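You operate a simulated robot arm through the tools that you are given. There is no shell and no other tool. Be economical: measure what you need, move in short steps, check, and stop when the job is done.

You run a simulated two-armed robot. Do the job below in one go: nothing can be reset, and whatever is moved stays where it is left.

Task
Put the two-line grey sheet on top of the blue panel. Put the orange ring marked "57" from the top of the steam bench on the shelf under the hopper and the orange ring marked "72" in the seat of the green shaker. Fetch the pink jug and set it on the top of the steam bench. Open the high rack drawer, put the white pad in the inside of the high rack drawer and shut the drawer again. Do these in any order. Set down upright: pink jug.

It is judged by the outcome, as a careful person would: the job done as asked, and still so three seconds after it is handed in. It fails if anything else is knocked over, pushed out of place, dropped, spilled or broken. Flat cloth is picked up by pressing the open fingertips on it (5 to 10 N) and closing them slowly along it; thin cloth reads only 2 to 8 mm in the jaws.

Robot
Two 7-joint arms with three-finger grippers on one trunk, on a base that drives. Base frame: it is fixed to the floor where the robot stands at the start and does not move with it; the origin is under the middle of the robot, x ahead of it, y to its left, z up. Units: mm, rad, N and s.
The left shoulder is at the start at [70, 146, 1113], the right one opposite. With the tool pointing down near the work surface each hand reaches from about 280 to 680 mm from the robot's upright axis, wherever it stands, measured 20 degrees to its own side. Places, roughly: blue panel [2500, 2500, 750]; high rack drawer [200, 10300, 800]; inside of the high rack drawer [200, 10400, 800]; orange ring [-1750, 2000, 750]; pink jug [0, 5500, 750]; seat of the green shaker (21x19 cm) [-1720, 4240, 880]; shelf under the hopper [-1800, 2900, 700]; top of the steam bench [-1800, 1800, 800]; two-line grey sheet [500, 250, 1000]; white pad (10x7x6 cm) [300, 5500, 800]. Payload 2.2 kg a hand.
Tool frame (each hand has its own): the origin (TCP) lies between the finger pads and is the grasp point; the fingertips stand 28 mm ahead of it; z points along the fingers, y is the line along which they close. The gripper opens to 102 mm. The gripper's body begins 71 mm behind the TCP.
Orientation is that of the tool frame in the base frame, as a unit quaternion [w, x, y, z]. With the fingers straight down and closing along the base's y, the tool's x points along the base's -x, its y along +y and its z along -z.

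Tools
- The arms move only by the tool servo_tool. It takes "left_increments", "right_increments" or both (then of equal length, played together; a hand with none holds still); each is a list of rows, each an object (a shift or turn left out is 0, a gripper value left out holds the last) with "offset": the shift along the base's x, y, z in mm, a list of three; "rot": the turn, a rotation vector about the base's x, y, z in rad, a list of three; "grip": the closure in counts, from 0 (fully open) to 255 (shut). In form: [{"offset": [dx, dy, dz], "rot": [wx, wy, wz], "grip": grip}, ...]. A call has 1 to 10 rows; each row is the pose to reach, as a shift and turn from the pose commanded when the call began. Each row takes 0.2 s and may step no farther than 50 mm and 0.15 rad from the row before; otherwise, or with a gripper value out of range, the whole call is refused. A pose out of reach is approached as far as the arm can. The call stops where the force on the tool passes 40 N (or 10 N more than at its start, if that is more) or the arm is blocked; 0.2 s more then pass. Each finger halts on what it meets, pressing with about 21 N; the grip force reading is that of the motor and also rises with nothing between the fingers. The clock runs only during rows and for 0.2 s after the last one: add rows that repeat a pose to give the fingers time. The reply holds the time, the measured pose of the TCP, the force on the tool along the base axes, the opening and the grip force, in the units named above and with some noise, with the torque about the TCP (base axes, N m) and any sound that the robot's microphone picked up.
- Cameras (640 x 400 px; columns grow to the right, rows downward): "scene" is now at [119.5, 40.4, 1327.5]; the picture's right is [0.49, -0.87, 0.00], its down [-0.62, -0.35, -0.70] and it looks along [0.61, 0.35, -0.71] (base axes); focal length 250 px, centre (320, 200). "left" rides on the left gripper at [72, 38, -86] in its tool frame; the picture's right is [-0.46, 0.89, 0.00], its down [-0.60, -0.32, -0.73] and it looks along [-0.65, -0.34, 0.68] (tool axes); focal length 256 px, centre (320, 200). "right" rides on the right gripper at [69, 44, -86] in its tool frame; the picture's right is [-0.53, 0.85, 0.00], its down [-0.58, -0.36, -0.73] and it looks along [-0.62, -0.39, 0.68] (tool axes); focal length 256 px, centre (320, 200). There is no depth. A picture from a camera that has moved, and an enlarged one, comes with that camera's place and axes in the base frame and with its lens.
- capture(camera): a new picture of that camera. It takes no simulated time.
- move_column(by): slides the trunk up (or, below 0, down) by that many mm; the arms and the scene camera ride with it, the base frame stays. It gives what a move gives, with no picture.
- roll_base(legs): drives the robot by 1 to 6 legs, each [ahead, left, turn to the left] in mm, mm and rad, along the robot's own axes; the way and the turn of a leg run together, so that a leg with both is an arc; at most 1500 mm and 3.142 rad a leg. The arms and the cameras ride along, it lands a little off, and it stops where it bumps. It gives what a move gives.
- aim_head(pan, tilt): turns the head with the scene camera to pan (to the left, within 1.501 rad either way) and tilt (down, from -0.506 to 1.204), counted from straight ahead of the robot. It gives what a move gives.
- close_up(camera, box): a new picture of the part [left, top, right, bottom] of that camera's present view, enlarged. It takes no simulated time.
- sign_off(): hands the job in; it is judged then, once.

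Go step by step. Nothing tells you exact positions but the pictures and the camera data: compare them with the known pose of the tool, close in by small moves and look again before you grip or let go. The budget is 186 turns and 166 pictures, counting those below and the enlarged ones. Unless the task says otherwise, let go and move clear before handing in, and close with one line.

The tools are called as a command line: name --argument value ..., lists and objects as JSON in quotes. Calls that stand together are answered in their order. servo_tool: Moves the arms, as the interface text tells. Its arguments: {"type":"object","properties":{"left_increments":{"type":"array"},"right_increments":{"type":"array"}},"required":[]} The other tools are called the same way: move_column (by) slides the trunk up or down; roll_base (legs) drives the base; aim_head (pan, tilt) turns the head that bears the scene camera; capture (camera) takes a picture; close_up (camera, box) takes an enlarged picture of a part of a camera's view; sign_off () hands the job in.

At the start:

```text
time_s: 0.0
left_ee_pos: [252.0, 243.6, 1119.8]
left_orientation: [0.0, 0.0, 1.0, 0.0]
left_wrist_force: [0.4, 0.3, -0.3]
left_torque: [0.0, 0.02, 0.02]
left_finger_gap: 102.0
left_gripper_force: 0.0
right_ee_pos: [475.3, -2.9, 1043.3]
right_orientation: [0.001, 0.0, 1.0, 0.0]
right_wrist_force: [-0.8, -1.1, 1.0]
right_torque: [-0.01, 0.0, -0.04]
right_finger_gap: 101.9
right_gripper_force: 0.1
trunk travel left (down, up): [-650.0, 290.0]
robot x, y, heading: [-3.4, 1.0, 0.004]
head pan, tilt: [0.518, 0.791]
```

scene: 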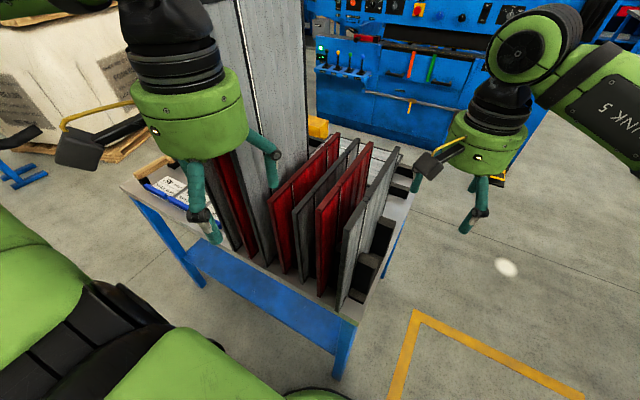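
right: 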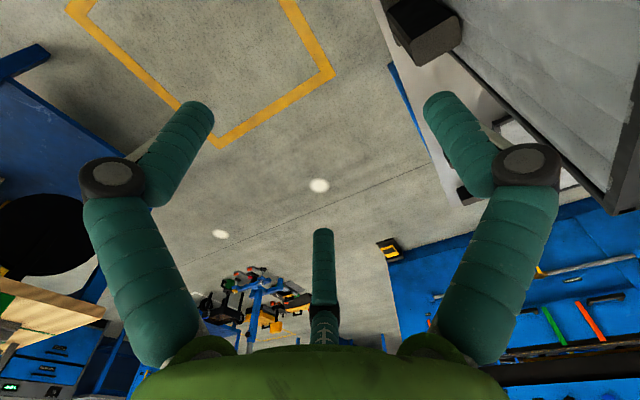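
left: 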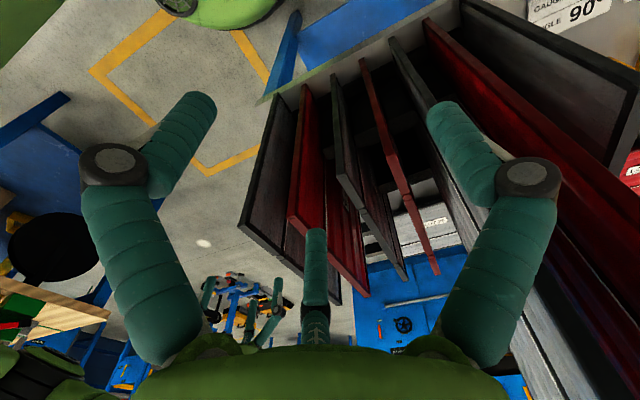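

I see a rack with red and grey upright sheets near [500, 250]. I'll look closer to find the grey one with two lines.

close_up --camera "scene" --box '[200, 100, 440, 330]'

close_up --camera "left" --box '[230, 0, 640, 310]'

```text
1.74 times, centred on (320, 215) of scene
camera zoom: at [119.5, 40.4, 1327.5], right [0.49, -0.87, 0.0], down [-0.62, -0.35, -0.7], along [0.61, 0.35, -0.71], focal length 434 px, centre (320, 174)
```

zoom: 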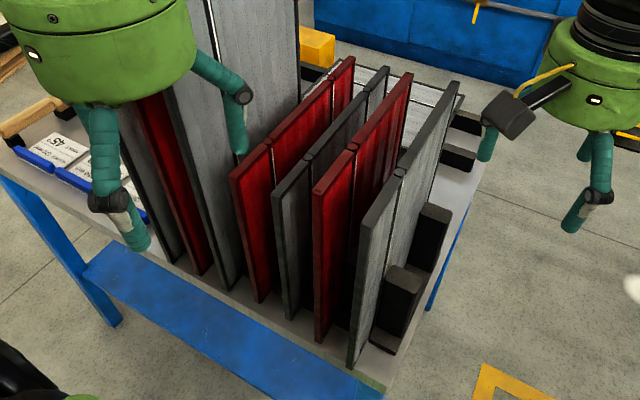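

```text
1.29 times, centred on (435, 155) of left
camera zoom: at [180.3, 280.7, 1205.8], right [0.46, 0.89, 0.0], down [0.6, -0.32, 0.73], along [0.65, -0.34, -0.68], focal length 330 px, centre (172, 258)
```

zoom: 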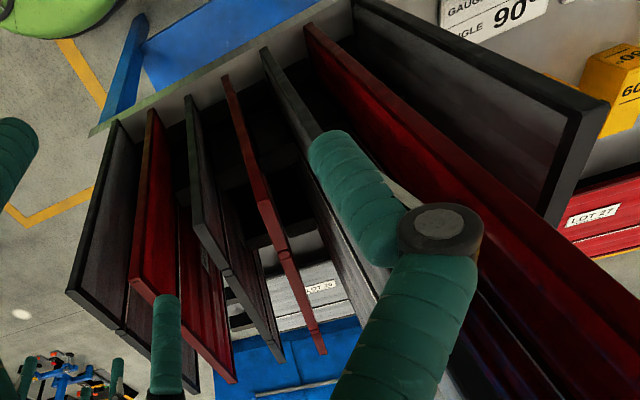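

The sheets show dark lines on their top edges. I'll raise the trunk for a view from above so I can count them.

move_column --by 250

servo_tool --left_increments '[{"offset": [-20, 40, 0]}, {"offset": [-40, 80, 0]}, {"offset": [-50, 120, 0]}, {"offset": [-50, 160, 0]}]'

capture --camera "scene"

capture --camera "left"

```text
time_s: 2.6
left_ee_pos: [251.7, 241.2, 1370.5]
left_orientation: [0.0, 0.0, 1.0, 0.0]
left_wrist_force: [-1.1, 1.0, 0.6]
left_torque: [0.02, -0.02, -0.02]
left_finger_gap: 101.9
left_gripper_force: 0.1
right_ee_pos: [475.1, -4.1, 1292.0]
right_orientation: [0.0, 0.0, 1.0, 0.0]
right_wrist_force: [-0.8, -0.9, 0.3]
right_torque: [-0.01, 0.01, 0.04]
right_finger_gap: 101.9
right_gripper_force: 0.1
trunk travel left (down, up): [-900.0, 40.0]
robot x, y, heading: [0.4, -3.7, 0.001]
head pan, tilt: [0.518, 0.791]
```

```text
time_s: 3.6
left_ee_pos: [198.7, 404.5, 1371.3]
left_orientation: [0.001, 0.0, 1.0, -0.001]
left_wrist_force: [-0.5, -0.1, -0.9]
left_torque: [-0.03, -0.03, -0.01]
left_finger_gap: 101.7
left_gripper_force: 0.1
right_ee_pos: [472.5, -1.3, 1292.2]
right_orientation: [0.001, 0.001, 1.0, -0.001]
right_wrist_force: [0.3, -0.2, 0.0]
right_torque: [-0.03, -0.04, -0.02]
right_finger_gap: 102.2
right_gripper_force: 0.1
trunk travel left (down, up): [-900.0, 40.0]
robot x, y, heading: [-3.2, -2.7, 0.002]
head pan, tilt: [0.518, 0.791]
```

```text
160 pictures are left
camera scene: at [116.3, 42.7, 1577.7], right [0.49, -0.87, 0.0], down [-0.62, -0.35, -0.7], along [0.61, 0.35, -0.71], focal length 250 px, centre (320, 200)
```

scene: 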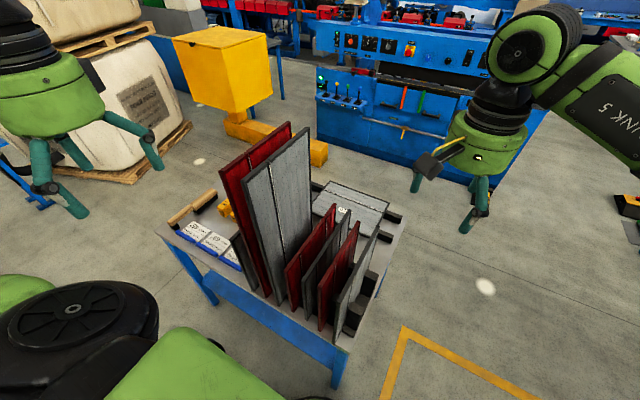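

```text
159 pictures are left
camera left: at [125.8, 443.0, 1456.6], right [0.47, 0.89, 0.0], down [0.6, -0.32, 0.73], along [0.65, -0.34, -0.68], focal length 256 px, centre (320, 200)
```

left: 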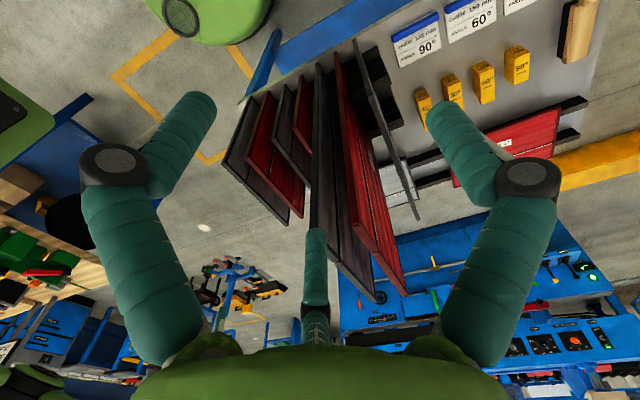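

close_up --camera "scene" --box '[210, 110, 410, 340]'

close_up --camera "left" --box '[210, 40, 440, 310]'

```text
1.74 times, centred on (310, 225) of scene
camera zoom: at [116.3, 42.7, 1577.7], right [0.49, -0.87, 0.0], down [-0.62, -0.35, -0.7], along [0.61, 0.35, -0.71], focal length 434 px, centre (337, 156)
```

zoom: 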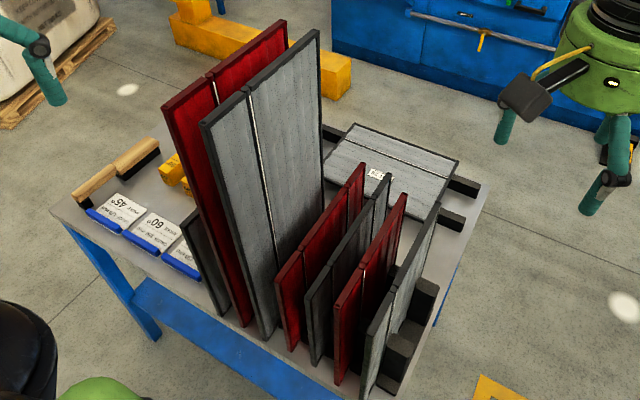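

```text
1.48 times, centred on (325, 175) of left
camera zoom: at [125.8, 443.0, 1456.6], right [0.47, 0.89, 0.0], down [0.6, -0.32, 0.73], along [0.65, -0.34, -0.68], focal length 379 px, centre (313, 237)
```

zoom: 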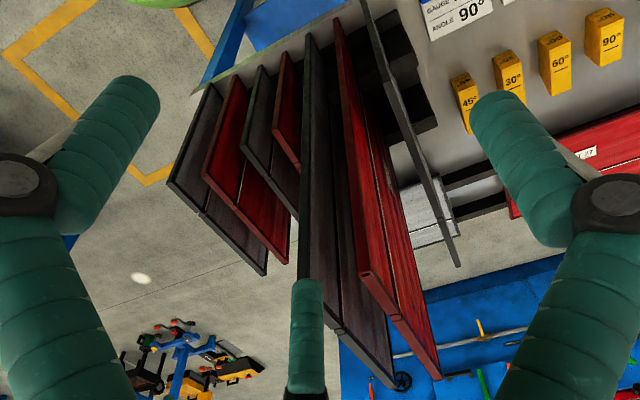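

close_up --camera "scene" --box '[280, 170, 400, 340]'

close_up --camera "left" --box '[215, 80, 335, 230]'

```text
2.35 times, centred on (340, 255) of scene
camera zoom: at [116.3, 42.7, 1577.7], right [0.49, -0.87, 0.0], down [-0.62, -0.35, -0.7], along [0.61, 0.35, -0.71], focal length 587 px, centre (273, 71)
```

zoom: 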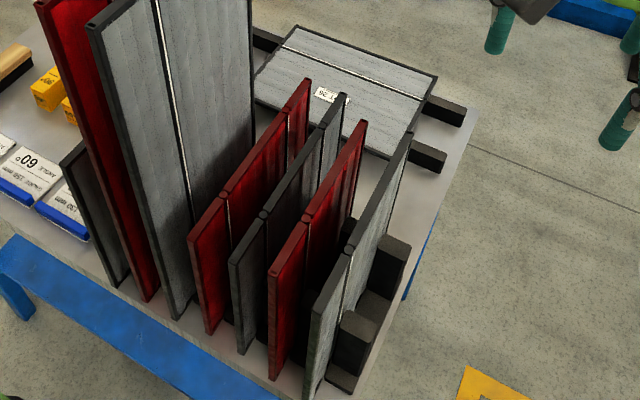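

```text
2.67 times, centred on (275, 155) of left
camera zoom: at [125.8, 443.0, 1456.6], right [0.47, 0.89, 0.0], down [0.6, -0.32, 0.73], along [0.65, -0.34, -0.68], focal length 683 px, centre (440, 320)
```

zoom: 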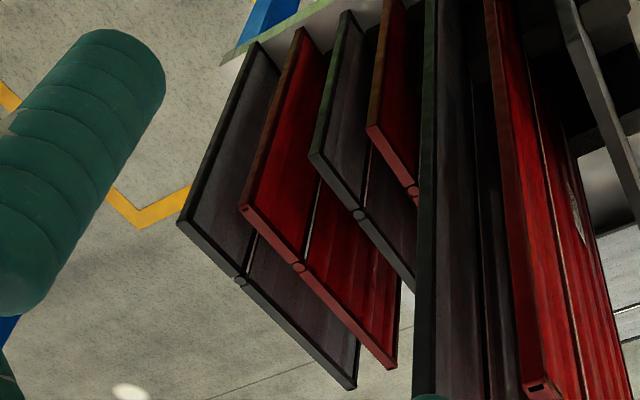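

close_up --camera "left" --box '[340, 20, 440, 230]'

```text
1.90 times, centred on (390, 125) of left
camera zoom: at [125.8, 443.0, 1456.6], right [0.47, 0.89, 0.0], down [0.6, -0.32, 0.73], along [0.65, -0.34, -0.68], focal length 488 px, centre (187, 343)
```

zoom: 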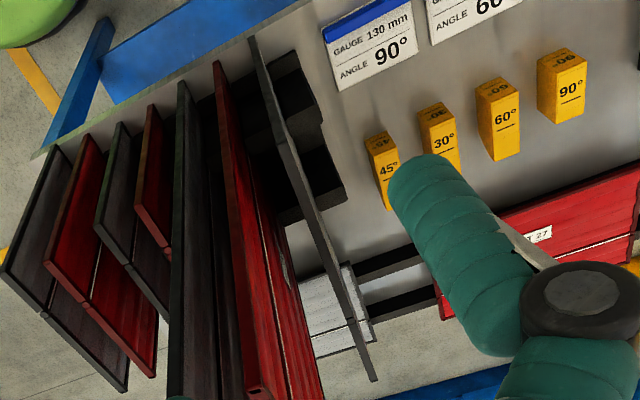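

The target is the small grey sheet, third from the right, with two notches: its top edge runs from x 340 to 604 at y≈221, z≈1019. I'll bring the right hand over it.

servo_tool --right_increments '[{"offset": [0, 45, 0], "grip": 125}, {"offset": [0, 90, 0]}, {"offset": [0, 135, 0]}, {"offset": [0, 180, 0]}, {"offset": [0, 222, 0]}, {"offset": [0, 222, -40]}, {"offset": [0, 222, -80]}, {"offset": [0, 222, -120]}, {"offset": [0, 222, -160]}]'

capture --camera "right"

capture --camera "scene"

```text
time_s: 5.6
left_ee_pos: [204.0, 401.4, 1371.4]
left_orientation: [-0.001, 0.0, 1.0, 0.001]
left_wrist_force: [-0.3, -0.5, 0.5]
left_torque: [0.03, 0.05, 0.0]
left_finger_gap: 101.9
left_gripper_force: 0.0
right_ee_pos: [490.0, 165.6, 1152.1]
right_orientation: [0.0, 0.0, 1.0, 0.001]
right_wrist_force: [0.2, -0.1, -0.3]
right_torque: [0.01, -0.01, -0.02]
right_finger_gap: 52.1
right_gripper_force: 0.1
right hand out of reach, approached as far as the arm can: row 4, 5, 6, 7, 8, 9
trunk travel left (down, up): [-900.0, 40.0]
robot x, y, heading: [0.6, -1.2, 0.001]
head pan, tilt: [0.518, 0.791]
```

```text
153 pictures are left
camera right: at [419.7, 208.9, 1237.8], right [0.53, 0.85, 0.0], down [0.58, -0.37, 0.73], along [0.62, -0.39, -0.68], focal length 256 px, centre (320, 200)
```

right: 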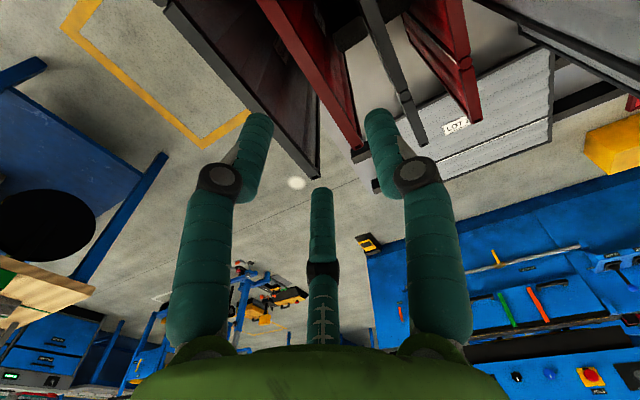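

```text
152 pictures are left
camera scene: at [121.8, 38.4, 1577.4], right [0.49, -0.87, 0.0], down [-0.62, -0.35, -0.7], along [0.61, 0.35, -0.71], focal length 250 px, centre (320, 200)
```

scene: 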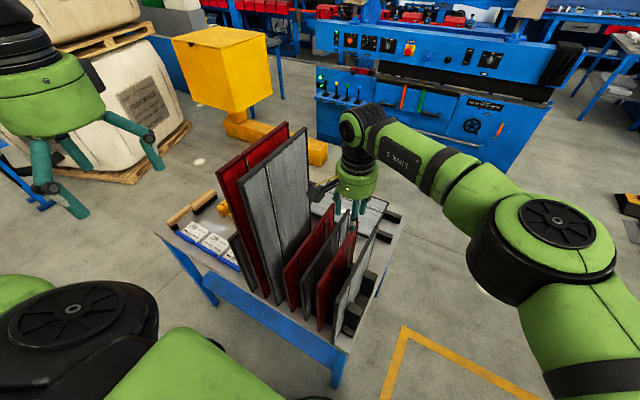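

Out of reach from here, so I'll pull the hand back, roll the base left and retry.

servo_tool --right_increments '[{"offset": [0, -20, 40]}, {"offset": [0, -60, 80]}, {"offset": [-10, -100, 120]}, {"offset": [-10, -140, 150]}]'

roll_base --legs '[[0, 210, 0]]'

aim_head --pan 0.0 --tilt 0.9

capture --camera "scene"

```text
refused: row 2 steps farther than a row can; nothing moved
```

```text
time_s: 6.8
left_ee_pos: [202.2, 504.1, 1369.9]
left_orientation: [0.001, 0.001, 1.0, -0.001]
left_wrist_force: [0.8, 0.1, -0.5]
left_torque: [-0.05, 0.01, -0.01]
left_finger_gap: 102.2
left_gripper_force: 0.0
right_ee_pos: [490.7, 260.4, 1152.9]
right_orientation: [-0.003, -0.01, 1.0, -0.012]
right_wrist_force: [0.1, -6.7, -1.4]
right_torque: [0.55, -0.09, 0.55]
right_finger_gap: 52.1
right_gripper_force: 0.0
trunk travel left (down, up): [-900.0, 40.0]
robot x, y, heading: [0.3, 103.8, -0.005]
head pan, tilt: [0.518, 0.791]
stopped in leg 1: the force on the tool passed its limit at 97 N (the readings are from after the stop); the commanded pose is now the measured one
```

```text
time_s: 7.7
left_ee_pos: [201.2, 503.6, 1370.5]
left_orientation: [0.0, 0.0, 1.0, 0.0]
left_wrist_force: [0.3, -0.2, -0.2]
left_torque: [0.02, -0.01, 0.0]
left_finger_gap: 102.1
left_gripper_force: 0.1
right_ee_pos: [488.7, 262.1, 1153.8]
right_orientation: [-0.004, -0.012, 1.0, -0.009]
right_wrist_force: [-0.2, -1.6, 1.2]
right_torque: [0.04, 0.01, 0.05]
right_finger_gap: 51.9
right_gripper_force: 0.0
trunk travel left (down, up): [-900.0, 40.0]
robot x, y, heading: [1.3, 102.9, -0.001]
head pan, tilt: [0.0, 0.901]
```

```text
151 pictures are left
camera scene: at [124.7, 101.3, 1568.9], right [0.0, -1.0, 0.0], down [-0.78, 0.0, -0.62], along [0.62, 0.0, -0.78], focal length 250 px, centre (320, 200)
```

scene: 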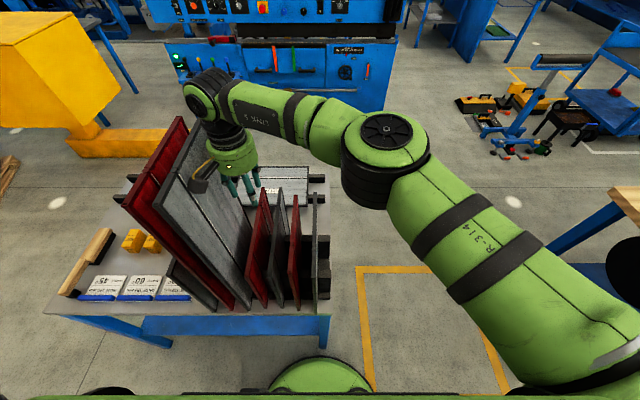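

My mistake: the retract was refused and the base roll then pressed the hand against the tall sheet. It still looks upright, so I'll back off gently and check.

servo_tool --right_increments '[{"offset": [0, -20, 0]}, {"offset": [0, -40, 20]}, {"offset": [0, -50, 60]}, {"offset": [0, -60, 100]}, {"offset": [0, -70, 140]}, {"offset": [0, -80, 180]}, {"offset": [0, -80, 200]}]'

capture --camera "scene"

```text
time_s: 9.3
left_ee_pos: [200.8, 504.6, 1370.9]
left_orientation: [0.0, 0.0, 1.0, -0.001]
left_wrist_force: [-0.4, 0.8, -0.4]
left_torque: [-0.06, 0.01, -0.01]
left_finger_gap: 101.8
left_gripper_force: 0.0
right_ee_pos: [486.6, 182.0, 1354.8]
right_orientation: [-0.003, -0.013, 1.0, -0.009]
right_wrist_force: [0.2, 0.3, -0.3]
right_torque: [0.0, 0.0, 0.02]
right_finger_gap: 52.2
right_gripper_force: 0.1
trunk travel left (down, up): [-900.0, 40.0]
robot x, y, heading: [1.6, 102.2, 0.003]
head pan, tilt: [0.0, 0.901]
```

```text
150 pictures are left
camera scene: at [124.0, 102.5, 1568.9], right [0.0, -1.0, 0.0], down [-0.78, 0.0, -0.62], along [0.62, 0.0, -0.78], focal length 250 px, centre (320, 200)
```

scene: 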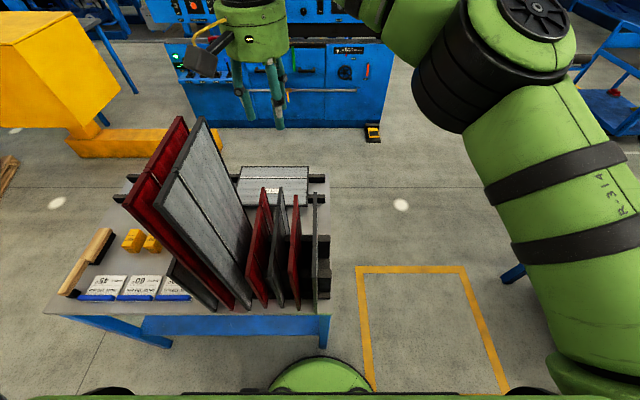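

close_up --camera "scene" --box '[220, 160, 340, 320]'

```text
2.50 times, centred on (280, 240) of scene
camera zoom: at [124.0, 102.5, 1568.9], right [0.0, -1.0, 0.0], down [-0.78, 0.0, -0.62], along [0.62, 0.0, -0.78], focal length 624 px, centre (420, 100)
```

zoom: 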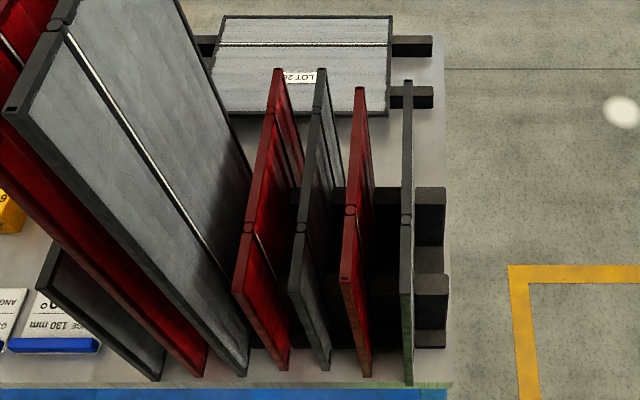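

The base is now better placed; the target sheet has its top at y≈218, x 341–606, neighbours at 172 and 267. I'll descend to just above it with a 42 mm opening and check.

servo_tool --right_increments '[{"offset": [-15, 36, 0], "rot": [0.018, 0, -0.026], "grip": 150}, {"offset": [-15, 36, -45], "rot": [0.018, 0, -0.026]}, {"offset": [-15, 36, -90], "rot": [0.018, 0, -0.026]}, {"offset": [-15, 36, -135], "rot": [0.018, 0, -0.026]}, {"offset": [-15, 36, -180], "rot": [0.018, 0, -0.026]}, {"offset": [-15, 36, -225], "rot": [0.018, 0, -0.026]}, {"offset": [-15, 36, -260], "rot": [0.018, 0, -0.026]}]'

capture --camera "right"

close_up --camera "scene" --box '[200, 130, 360, 290]'

```text
time_s: 10.9
left_ee_pos: [201.6, 502.9, 1371.0]
left_orientation: [0.001, 0.0, 1.0, 0.001]
left_wrist_force: [-0.2, 0.5, -0.4]
left_torque: [0.02, -0.01, 0.01]
left_finger_gap: 101.9
left_gripper_force: 0.0
right_ee_pos: [474.6, 217.6, 1092.5]
right_orientation: [-0.003, 0.001, 1.0, 0.001]
right_wrist_force: [-0.2, -0.2, 0.0]
right_torque: [-0.01, 0.03, -0.01]
right_finger_gap: 42.1
right_gripper_force: 0.1
trunk travel left (down, up): [-900.0, 40.0]
robot x, y, heading: [-0.9, 102.1, -0.003]
head pan, tilt: [0.0, 0.901]
```

```text
148 pictures are left
camera right: at [404.4, 261.1, 1178.3], right [0.54, 0.84, 0.0], down [0.58, -0.37, 0.73], along [0.61, -0.39, -0.69], focal length 256 px, centre (320, 200)
```

right: 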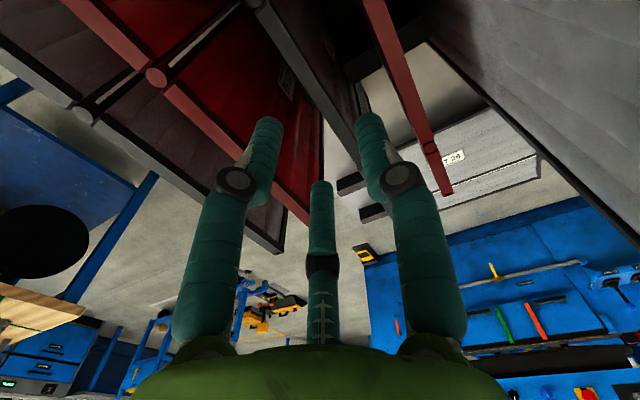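

```text
2.50 times, centred on (280, 210) of scene
camera zoom: at [125.1, 101.6, 1568.9], right [0.0, -1.0, 0.0], down [-0.78, 0.0, -0.62], along [0.62, 0.0, -0.78], focal length 624 px, centre (420, 175)
```

zoom: 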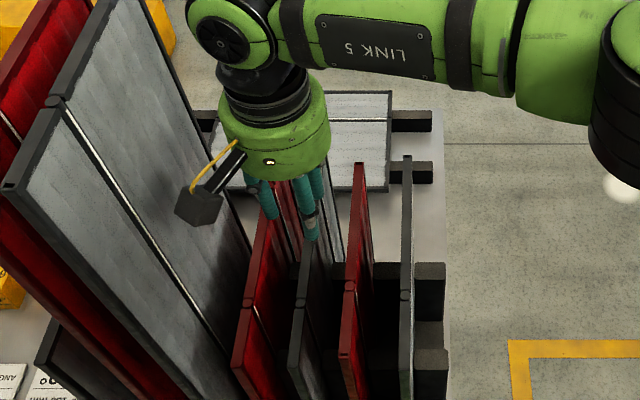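

close_up --camera "right" --box '[220, 20, 420, 220]'

```text
2.00 times, centred on (320, 120) of right
camera zoom: at [404.4, 261.1, 1178.3], right [0.54, 0.84, 0.0], down [0.58, -0.37, 0.73], along [0.61, -0.39, -0.69], focal length 512 px, centre (320, 360)
```

zoom: 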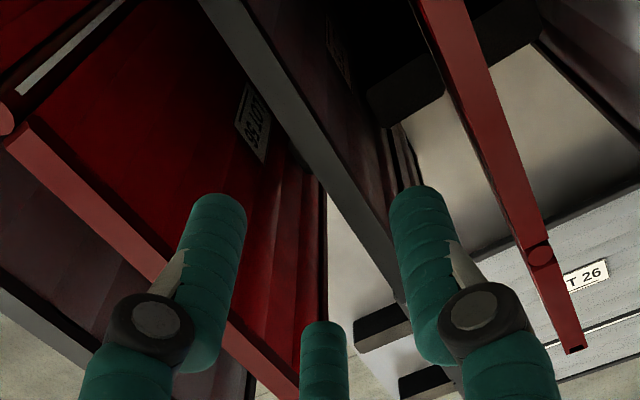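

The sheet's top edge lines up between the fingers. I'll descend 85 mm and close.

servo_tool --right_increments '[{"offset": [0, 0, -25]}, {"offset": [0, 0, -50]}, {"offset": [0, 0, -75]}, {"offset": [0, 0, -88]}, {"offset": [0, 0, -88], "grip": 200}, {"offset": [0, 0, -88], "grip": 255}, {"offset": [0, 0, -88]}]'

close_up --camera "scene" --box '[200, 130, 360, 290]'

```text
time_s: 12.5
left_ee_pos: [203.2, 502.5, 1372.9]
left_orientation: [0.0, 0.0, 1.0, -0.001]
left_wrist_force: [-0.4, -0.1, 0.6]
left_torque: [-0.01, 0.0, -0.01]
left_finger_gap: 102.1
left_gripper_force: 0.1
right_ee_pos: [473.9, 217.7, 1005.3]
right_orientation: [-0.003, 0.002, 1.0, -0.001]
right_wrist_force: [0.4, -3.9, 0.1]
right_torque: [-0.3, -0.19, 0.11]
right_finger_gap: 17.1
right_gripper_force: 21.4
trunk travel left (down, up): [-900.0, 40.0]
robot x, y, heading: [-3.1, 104.5, 0.004]
head pan, tilt: [0.0, 0.901]
```

```text
2.50 times, centred on (280, 210) of scene
camera zoom: at [124.9, 100.7, 1568.8], right [0.0, -1.0, 0.0], down [-0.78, 0.0, -0.62], along [0.62, 0.0, -0.78], focal length 624 px, centre (420, 175)
```

zoom: 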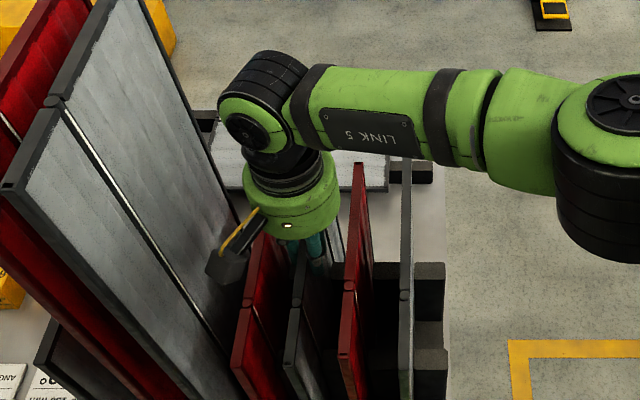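

Gripped at 17 mm. I'll lift straight up.

servo_tool --right_increments '[{"offset": [0, 0, 10]}, {"offset": [0, 0, 40]}, {"offset": [0, 0, 75]}, {"offset": [0, 0, 110]}, {"offset": [0, 0, 145]}, {"offset": [0, 0, 180]}, {"offset": [0, 0, 215]}, {"offset": [0, 0, 250]}, {"offset": [0, 0, 285]}, {"offset": [0, 0, 320]}]'

capture --camera "scene"

```text
time_s: 14.7
left_ee_pos: [200.6, 504.4, 1371.2]
left_orientation: [0.0, -0.001, 1.0, 0.0]
left_wrist_force: [0.2, -0.6, -0.7]
left_torque: [-0.03, -0.02, -0.03]
left_finger_gap: 101.8
left_gripper_force: 0.1
right_ee_pos: [472.2, 219.8, 1324.9]
right_orientation: [-0.003, 0.001, 1.0, -0.001]
right_wrist_force: [-0.3, 0.7, -2.8]
right_torque: [-0.03, 0.03, 0.0]
right_finger_gap: 16.9
right_gripper_force: 21.6
trunk travel left (down, up): [-900.0, 40.0]
robot x, y, heading: [-1.8, 100.4, -0.0]
head pan, tilt: [0.0, 0.901]
```

```text
144 pictures are left
camera scene: at [124.1, 102.2, 1568.9], right [0.0, -1.0, 0.0], down [-0.78, 0.0, -0.62], along [0.62, 0.0, -0.78], focal length 250 px, centre (320, 200)
```

scene: 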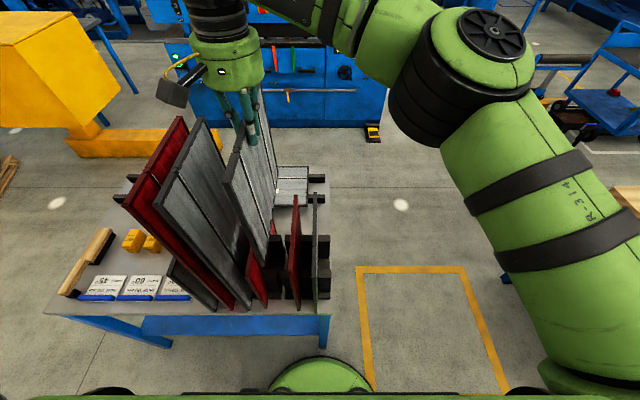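

The sheet is free and light (~0.3 kg). I'll move it clear to the right and look around for the route.

servo_tool --right_increments '[{"offset": [0, 0, 20]}, {"offset": [0, -40, 20]}, {"offset": [0, -80, 20]}, {"offset": [0, -120, 20]}, {"offset": [0, -160, 20]}, {"offset": [-10, -200, 20]}, {"offset": [-20, -240, 20]}, {"offset": [-30, -280, 20]}]'

aim_head --pan 0.9 --tilt 0.25

capture --camera "scene"

aim_head --pan 0.2 --tilt 0.25

capture --camera "scene"

```text
time_s: 16.5
left_ee_pos: [200.4, 500.5, 1371.6]
left_orientation: [0.0, 0.0, 1.0, 0.001]
left_wrist_force: [-0.4, 0.4, 0.2]
left_torque: [-0.02, -0.08, -0.02]
left_finger_gap: 101.9
left_gripper_force: 0.0
right_ee_pos: [443.4, -65.5, 1345.1]
right_orientation: [-0.004, 0.002, 1.0, 0.001]
right_wrist_force: [0.9, 0.2, -2.8]
right_torque: [0.01, 0.01, -0.01]
right_finger_gap: 17.0
right_gripper_force: 20.9
trunk travel left (down, up): [-900.0, 40.0]
robot x, y, heading: [-1.2, 104.9, 0.003]
head pan, tilt: [0.0, 0.901]
```

```text
time_s: 17.7
left_ee_pos: [202.1, 503.4, 1371.3]
left_orientation: [0.0, 0.0, 1.0, 0.0]
left_wrist_force: [-0.3, 0.0, -0.8]
left_torque: [0.02, 0.01, 0.0]
left_finger_gap: 102.2
left_gripper_force: 0.0
right_ee_pos: [444.0, -63.2, 1345.1]
right_orientation: [-0.004, 0.002, 1.0, 0.0]
right_wrist_force: [0.1, -0.1, -2.9]
right_torque: [-0.01, 0.0, -0.02]
right_finger_gap: 17.1
right_gripper_force: 20.9
trunk travel left (down, up): [-900.0, 40.0]
robot x, y, heading: [1.7, 98.9, -0.001]
head pan, tilt: [0.901, 0.25]
```

```text
143 pictures are left
camera scene: at [107.8, 174.3, 1625.8], right [0.78, -0.62, 0.0], down [-0.15, -0.19, -0.97], along [0.6, 0.76, -0.25], focal length 250 px, centre (320, 200)
```

scene: 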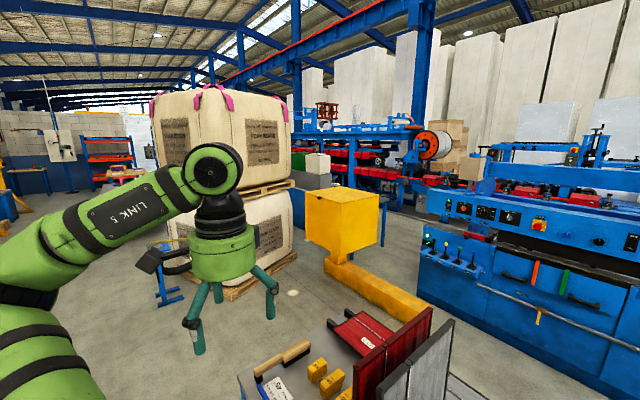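

```text
time_s: 18.8
left_ee_pos: [202.8, 505.8, 1371.0]
left_orientation: [0.0, 0.0, 1.0, 0.0]
left_wrist_force: [0.6, 0.3, 0.4]
left_torque: [0.02, -0.03, 0.0]
left_finger_gap: 101.9
left_gripper_force: 0.1
right_ee_pos: [445.3, -62.3, 1344.4]
right_orientation: [-0.003, 0.001, 1.0, 0.0]
right_wrist_force: [-0.1, -0.1, -3.2]
right_torque: [0.03, 0.01, -0.03]
right_finger_gap: 17.0
right_gripper_force: 21.1
trunk travel left (down, up): [-900.0, 40.0]
robot x, y, heading: [-0.2, 99.4, -0.004]
head pan, tilt: [0.201, 0.25]
```

```text
142 pictures are left
camera scene: at [141.3, 120.2, 1625.8], right [0.2, -0.98, 0.0], down [-0.24, -0.05, -0.97], along [0.95, 0.19, -0.25], focal length 250 px, centre (320, 200)
```

scene: 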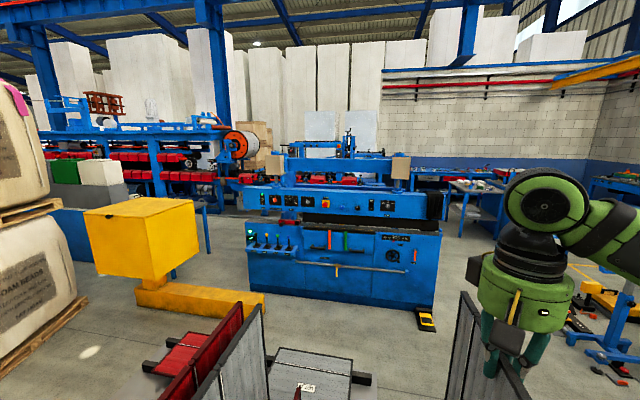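

The way on is to the left of the bench, so I'll back up first so the hanging sheet clears the rack, then slide left and turn toward the panel.

roll_base --legs '[[-380, 0, 0]]'

aim_head --pan 1.4 --tilt 0.45

capture --camera "scene"

```text
time_s: 21.2
left_ee_pos: [-162.1, 503.8, 1369.9]
left_orientation: [-0.001, 0.001, 1.0, 0.0]
left_wrist_force: [0.5, -0.3, -0.1]
left_torque: [0.01, 0.02, -0.02]
left_finger_gap: 102.0
left_gripper_force: 0.0
right_ee_pos: [78.7, -62.8, 1343.4]
right_orientation: [-0.005, 0.002, 1.0, 0.0]
right_wrist_force: [-0.7, -0.4, -2.5]
right_torque: [0.0, 0.04, 0.02]
right_finger_gap: 17.2
right_gripper_force: 21.1
trunk travel left (down, up): [-900.0, 40.0]
robot x, y, heading: [-365.3, 103.6, -0.001]
head pan, tilt: [0.201, 0.25]
```

```text
time_s: 22.6
left_ee_pos: [-166.0, 503.1, 1370.3]
left_orientation: [0.001, 0.001, 1.0, -0.001]
left_wrist_force: [0.2, 0.1, 0.6]
left_torque: [-0.04, 0.02, -0.04]
left_finger_gap: 101.8
left_gripper_force: 0.1
right_ee_pos: [74.3, -61.8, 1344.6]
right_orientation: [-0.003, 0.002, 1.0, 0.0]
right_wrist_force: [0.9, -0.4, -3.6]
right_torque: [0.05, 0.03, 0.01]
right_finger_gap: 17.2
right_gripper_force: 21.0
trunk travel left (down, up): [-900.0, 40.0]
robot x, y, heading: [-370.4, 102.5, -0.001]
head pan, tilt: [1.4, 0.45]
```

```text
141 pictures are left
camera scene: at [-302.7, 192.4, 1607.2], right [0.98, -0.17, 0.0], down [-0.08, -0.43, -0.9], along [0.16, 0.89, -0.44], focal length 250 px, centre (320, 200)
```

scene: 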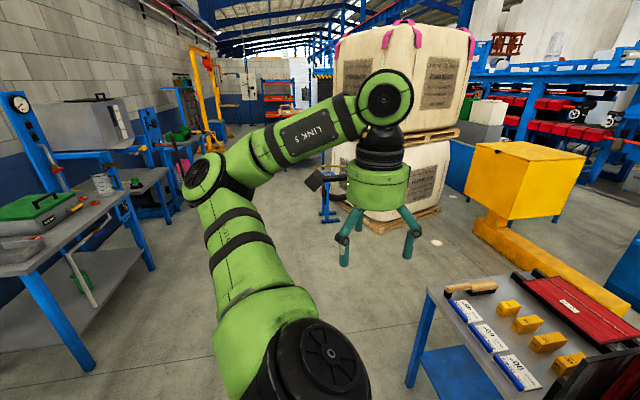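

roll_base --legs '[[0, 1250, 0], [300, 0, 0.7]]'

aim_head --pan 0.0 --tilt 0.3

capture --camera "scene"

```text
time_s: 30.7
left_ee_pos: [-221.7, 1885.5, 1371.6]
left_orientation: [0.0, -0.353, 0.936, 0.0]
left_wrist_force: [-1.0, -0.2, -0.1]
left_torque: [0.04, -0.02, -0.01]
left_finger_gap: 102.0
left_gripper_force: 0.1
right_ee_pos: [333.7, 1621.2, 1346.2]
right_orientation: [-0.003, -0.351, 0.936, -0.001]
right_wrist_force: [-0.9, 0.5, -2.5]
right_torque: [-0.05, -0.02, -0.03]
right_finger_gap: 17.2
right_gripper_force: 20.9
trunk travel left (down, up): [-900.0, 40.0]
robot x, y, heading: [-109.7, 1451.5, 0.723]
head pan, tilt: [1.4, 0.45]
```

```text
time_s: 32.3
left_ee_pos: [-220.5, 1888.5, 1370.7]
left_orientation: [0.0, -0.353, 0.936, 0.0]
left_wrist_force: [-0.2, 0.1, 0.7]
left_torque: [0.0, 0.01, -0.03]
left_finger_gap: 101.7
left_gripper_force: 0.1
right_ee_pos: [335.0, 1622.8, 1344.7]
right_orientation: [-0.003, -0.35, 0.937, -0.001]
right_wrist_force: [1.0, 0.3, -3.3]
right_torque: [-0.01, 0.04, 0.01]
right_finger_gap: 17.1
right_gripper_force: 21.3
trunk travel left (down, up): [-900.0, 40.0]
robot x, y, heading: [-109.4, 1452.9, 0.717]
head pan, tilt: [0.0, 0.3]
```

```text
140 pictures are left
camera scene: at [0.5, 1548.0, 1621.1], right [0.66, -0.75, 0.0], down [-0.22, -0.2, -0.96], along [0.72, 0.63, -0.3], focal length 250 px, centre (320, 200)
```

scene: 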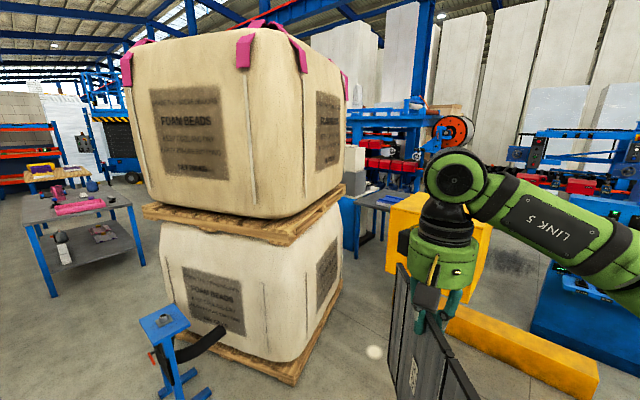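

I'll tuck the left arm in, then drive forward between the pallet and the yellow machine toward the blue table.

servo_tool --left_increments '[{"offset": [43, -19, 0]}, {"offset": [86, -38, 0]}, {"offset": [129, -57, 0]}, {"offset": [172, -76, 0]}]'

roll_base --legs '[[0, 0, -0.45], [1000, 150, 0]]'

aim_head --pan 0.1 --tilt 0.35

capture --camera "scene"

```text
time_s: 33.3
left_ee_pos: [-45.2, 1810.6, 1370.8]
left_orientation: [0.0, -0.353, 0.936, 0.0]
left_wrist_force: [0.7, -0.7, 0.2]
left_torque: [-0.02, 0.05, -0.02]
left_finger_gap: 101.6
left_gripper_force: 0.0
right_ee_pos: [338.4, 1622.4, 1343.0]
right_orientation: [-0.004, -0.351, 0.936, 0.0]
right_wrist_force: [0.1, 0.1, -3.3]
right_torque: [-0.06, 0.05, 0.04]
right_finger_gap: 17.0
right_gripper_force: 20.6
trunk travel left (down, up): [-900.0, 40.0]
robot x, y, heading: [-107.5, 1450.9, 0.719]
head pan, tilt: [0.0, 0.3]
```

```text
time_s: 39.9
left_ee_pos: [1040.9, 2158.9, 1371.7]
left_orientation: [0.001, -0.131, 0.991, 0.0]
left_wrist_force: [0.5, 0.1, -0.1]
left_torque: [0.01, -0.01, 0.02]
left_finger_gap: 102.2
left_gripper_force: 0.0
right_ee_pos: [1301.7, 1817.9, 1345.7]
right_orientation: [-0.003, -0.129, 0.992, 0.0]
right_wrist_force: [-0.4, -0.7, -3.0]
right_torque: [-0.03, -0.01, -0.01]
right_finger_gap: 17.1
right_gripper_force: 21.3
trunk travel left (down, up): [-900.0, 40.0]
robot x, y, heading: [829.1, 1864.2, 0.26]
head pan, tilt: [0.0, 0.3]
```

```text
time_s: 40.5
left_ee_pos: [1041.2, 2157.8, 1371.6]
left_orientation: [0.0, -0.13, 0.991, -0.001]
left_wrist_force: [-0.7, -0.9, 0.0]
left_torque: [-0.02, -0.01, -0.02]
left_finger_gap: 101.9
left_gripper_force: 0.0
right_ee_pos: [1302.4, 1818.2, 1346.0]
right_orientation: [-0.003, -0.128, 0.992, 0.0]
right_wrist_force: [-0.7, -0.7, -3.0]
right_torque: [0.0, 0.03, 0.01]
right_finger_gap: 16.8
right_gripper_force: 21.1
trunk travel left (down, up): [-900.0, 40.0]
robot x, y, heading: [833.0, 1862.6, 0.261]
head pan, tilt: [0.099, 0.351]
```

```text
139 pictures are left
camera scene: at [965.9, 1907.6, 1616.5], right [0.35, -0.94, 0.0], down [-0.32, -0.12, -0.94], along [0.88, 0.33, -0.34], focal length 250 px, centre (320, 200)
```

scene: 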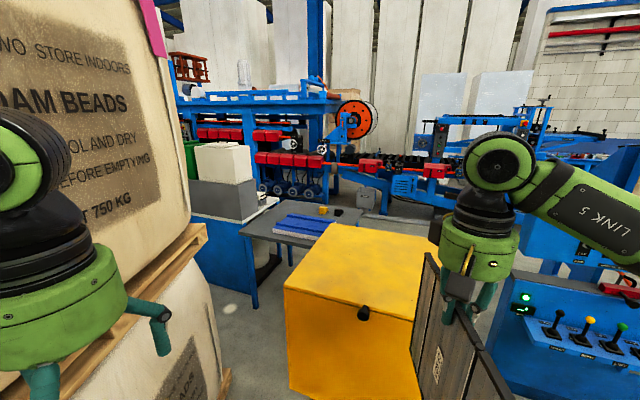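

close_up --camera "scene" --box '[180, 180, 440, 340]'

```text
2.46 times, centred on (310, 260) of scene
camera zoom: at [965.9, 1907.6, 1616.5], right [0.35, -0.94, 0.0], down [-0.32, -0.12, -0.94], along [0.88, 0.33, -0.34], focal length 614 px, centre (345, 52)
```

zoom: 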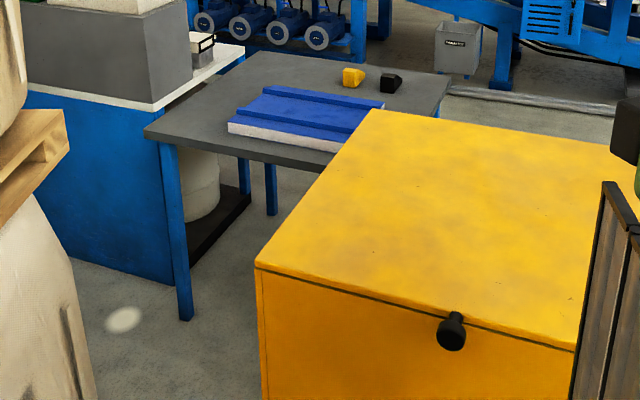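

The blue panel sits on the grey table behind the yellow box: about x 2375–2695, y 2420–2820. The gap beside the pallet looks about 600 mm, so I'll check my base width and the gap.

aim_head --pan 1.2 --tilt 1.2

capture --camera "scene"

aim_head --pan 0.2 --tilt 0.9

capture --camera "scene"

```text
time_s: 41.9
left_ee_pos: [1042.0, 2157.9, 1371.2]
left_orientation: [0.001, -0.131, 0.991, 0.001]
left_wrist_force: [0.5, -0.3, -0.4]
left_torque: [0.02, -0.01, -0.02]
left_finger_gap: 102.0
left_gripper_force: 0.0
right_ee_pos: [1301.4, 1818.2, 1344.0]
right_orientation: [-0.003, -0.129, 0.992, -0.001]
right_wrist_force: [0.6, 0.4, -2.1]
right_torque: [-0.02, 0.02, 0.03]
right_finger_gap: 16.9
right_gripper_force: 21.0
trunk travel left (down, up): [-900.0, 40.0]
robot x, y, heading: [831.4, 1857.3, 0.262]
head pan, tilt: [1.201, 1.201]
```

```text
137 pictures are left
camera scene: at [885.4, 1930.6, 1549.1], right [0.99, -0.11, 0.0], down [-0.1, -0.93, -0.36], along [0.04, 0.36, -0.93], focal length 250 px, centre (320, 200)
```

scene: 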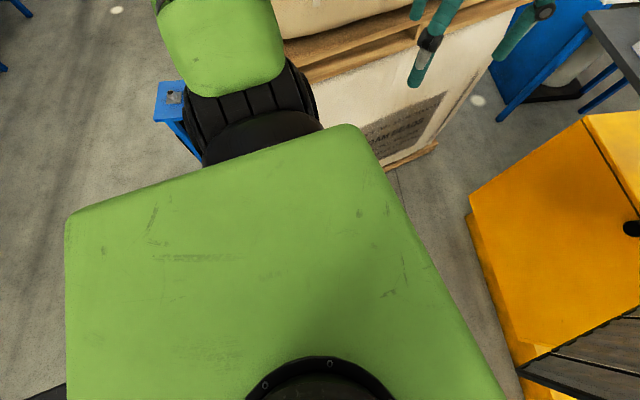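

```text
time_s: 43.1
left_ee_pos: [1041.9, 2158.9, 1371.3]
left_orientation: [0.0, -0.131, 0.991, 0.001]
left_wrist_force: [-0.4, -0.2, -1.0]
left_torque: [0.0, -0.01, 0.02]
left_finger_gap: 101.8
left_gripper_force: 0.2
right_ee_pos: [1302.4, 1819.2, 1344.9]
right_orientation: [-0.003, -0.128, 0.992, -0.001]
right_wrist_force: [0.1, -0.4, -2.2]
right_torque: [-0.01, 0.04, -0.01]
right_finger_gap: 17.0
right_gripper_force: 20.8
trunk travel left (down, up): [-900.0, 40.0]
robot x, y, heading: [830.1, 1863.2, 0.256]
head pan, tilt: [0.201, 0.901]
```

```text
136 pictures are left
camera scene: at [946.8, 1908.7, 1568.8], right [0.45, -0.9, 0.0], down [-0.7, -0.35, -0.62], along [0.56, 0.28, -0.78], focal length 250 px, centre (320, 200)
```

scene: 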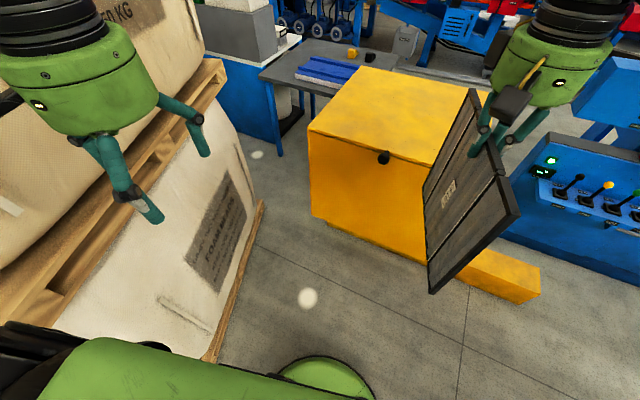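

My base radius looks about 240 mm and the southern gap is only about 440 mm beside the box. The north side of the table looks more open, so I'll go around the pallet, first back and then north.

roll_base --legs '[[-1000, 50, 0], [0, 0, 1.31], [0, 200, 0]]'

aim_head --pan 0.0 --tilt 0.35

capture --camera "scene"

aim_head --pan 1.0 --tilt 0.35

capture --camera "scene"

```text
time_s: 52.7
left_ee_pos: [-565.2, 1922.5, 1373.5]
left_orientation: [0.001, 0.709, -0.705, -0.001]
left_wrist_force: [0.1, -0.3, 0.0]
left_torque: [0.02, 0.02, 0.01]
left_finger_gap: 101.9
left_gripper_force: 0.1
right_ee_pos: [-169.8, 2089.8, 1344.6]
right_orientation: [0.004, 0.709, -0.705, 0.001]
right_wrist_force: [0.8, 0.0, -2.8]
right_torque: [-0.03, 0.03, 0.01]
right_finger_gap: 16.9
right_gripper_force: 20.8
trunk travel left (down, up): [-900.0, 40.0]
robot x, y, heading: [-334.0, 1647.7, 1.581]
head pan, tilt: [0.201, 0.901]
```

```text
time_s: 53.7
left_ee_pos: [-573.1, 1922.5, 1370.6]
left_orientation: [-0.001, 0.71, -0.704, 0.001]
left_wrist_force: [0.0, -0.6, -0.5]
left_torque: [0.04, -0.04, 0.0]
left_finger_gap: 101.8
left_gripper_force: 0.0
right_ee_pos: [-177.5, 2091.0, 1344.3]
right_orientation: [0.002, 0.709, -0.706, 0.004]
right_wrist_force: [0.1, 0.1, -2.7]
right_torque: [-0.04, -0.04, -0.02]
right_finger_gap: 16.9
right_gripper_force: 21.2
trunk travel left (down, up): [-900.0, 40.0]
robot x, y, heading: [-337.5, 1641.8, 1.585]
head pan, tilt: [0.0, 0.351]
```

```text
135 pictures are left
camera scene: at [-340.0, 1788.6, 1616.3], right [1.0, 0.01, 0.0], down [0.0, -0.34, -0.94], along [-0.01, 0.94, -0.34], focal length 250 px, centre (320, 200)
```

scene: 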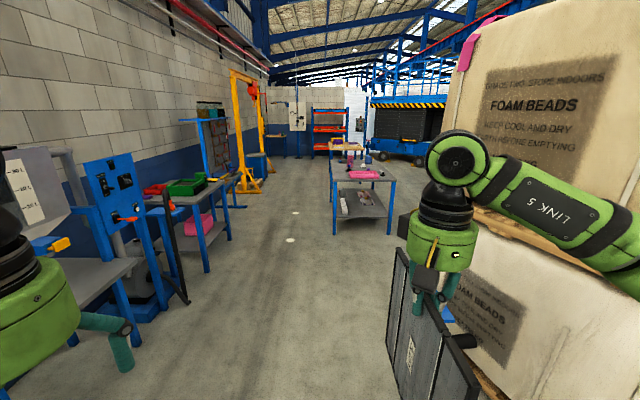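

```text
time_s: 55.0
left_ee_pos: [-571.3, 1923.6, 1371.4]
left_orientation: [0.0, 0.71, -0.704, 0.0]
left_wrist_force: [0.3, 0.0, 0.2]
left_torque: [-0.03, 0.0, -0.04]
left_finger_gap: 101.9
left_gripper_force: 0.1
right_ee_pos: [-176.2, 2090.2, 1344.7]
right_orientation: [0.002, 0.709, -0.706, 0.003]
right_wrist_force: [0.5, 0.5, -2.6]
right_torque: [0.0, -0.01, 0.02]
right_finger_gap: 17.0
right_gripper_force: 21.3
trunk travel left (down, up): [-900.0, 40.0]
robot x, y, heading: [-338.1, 1644.1, 1.579]
head pan, tilt: [1.0, 0.351]
```

```text
134 pictures are left
camera scene: at [-416.5, 1745.4, 1616.4], right [0.53, 0.84, 0.0], down [0.29, -0.18, -0.94], along [-0.79, 0.5, -0.34], focal length 250 px, centre (320, 200)
```

scene: 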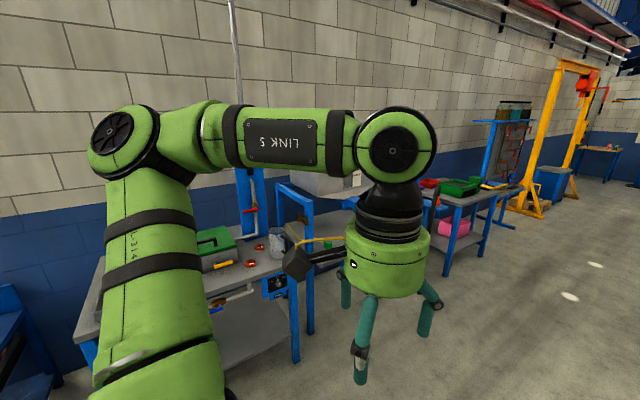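

The aisle north is clear, so I'll drive up to y≈4200 and look east.

roll_base --legs '[[1300, 0, 0], [1280, 0, 0]]'

aim_head --pan -1.2 --tilt 0.35

capture --camera "scene"

```text
time_s: 67.5
left_ee_pos: [-620.9, 4500.8, 1371.6]
left_orientation: [-0.001, 0.718, -0.696, -0.001]
left_wrist_force: [0.1, -0.6, 0.2]
left_torque: [-0.01, 0.02, -0.01]
left_finger_gap: 102.3
left_gripper_force: 0.1
right_ee_pos: [-229.8, 4676.6, 1344.5]
right_orientation: [0.002, 0.716, -0.698, 0.004]
right_wrist_force: [0.0, -0.7, -2.7]
right_torque: [-0.05, -0.01, -0.01]
right_finger_gap: 17.1
right_gripper_force: 21.3
trunk travel left (down, up): [-900.0, 40.0]
robot x, y, heading: [-379.7, 4232.7, 1.601]
head pan, tilt: [1.0, 0.351]
```

```text
time_s: 69.6
left_ee_pos: [-620.1, 4501.9, 1371.2]
left_orientation: [0.0, 0.717, -0.697, 0.0]
left_wrist_force: [-0.3, -0.3, 0.2]
left_torque: [0.04, -0.04, 0.01]
left_finger_gap: 101.8
left_gripper_force: 0.1
right_ee_pos: [-229.2, 4677.0, 1344.7]
right_orientation: [0.002, 0.716, -0.698, 0.004]
right_wrist_force: [0.0, -0.3, -2.6]
right_torque: [-0.03, 0.0, 0.0]
right_finger_gap: 17.3
right_gripper_force: 20.6
trunk travel left (down, up): [-900.0, 40.0]
robot x, y, heading: [-377.7, 4229.0, 1.601]
head pan, tilt: [-1.201, 0.351]
```

```text
133 pictures are left
camera scene: at [-296.8, 4315.6, 1616.4], right [0.39, -0.92, 0.0], down [-0.32, -0.13, -0.94], along [0.87, 0.37, -0.34], focal length 250 px, centre (320, 200)
```

scene: 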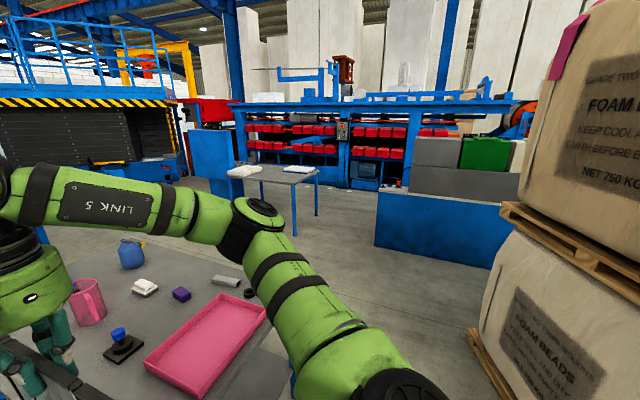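

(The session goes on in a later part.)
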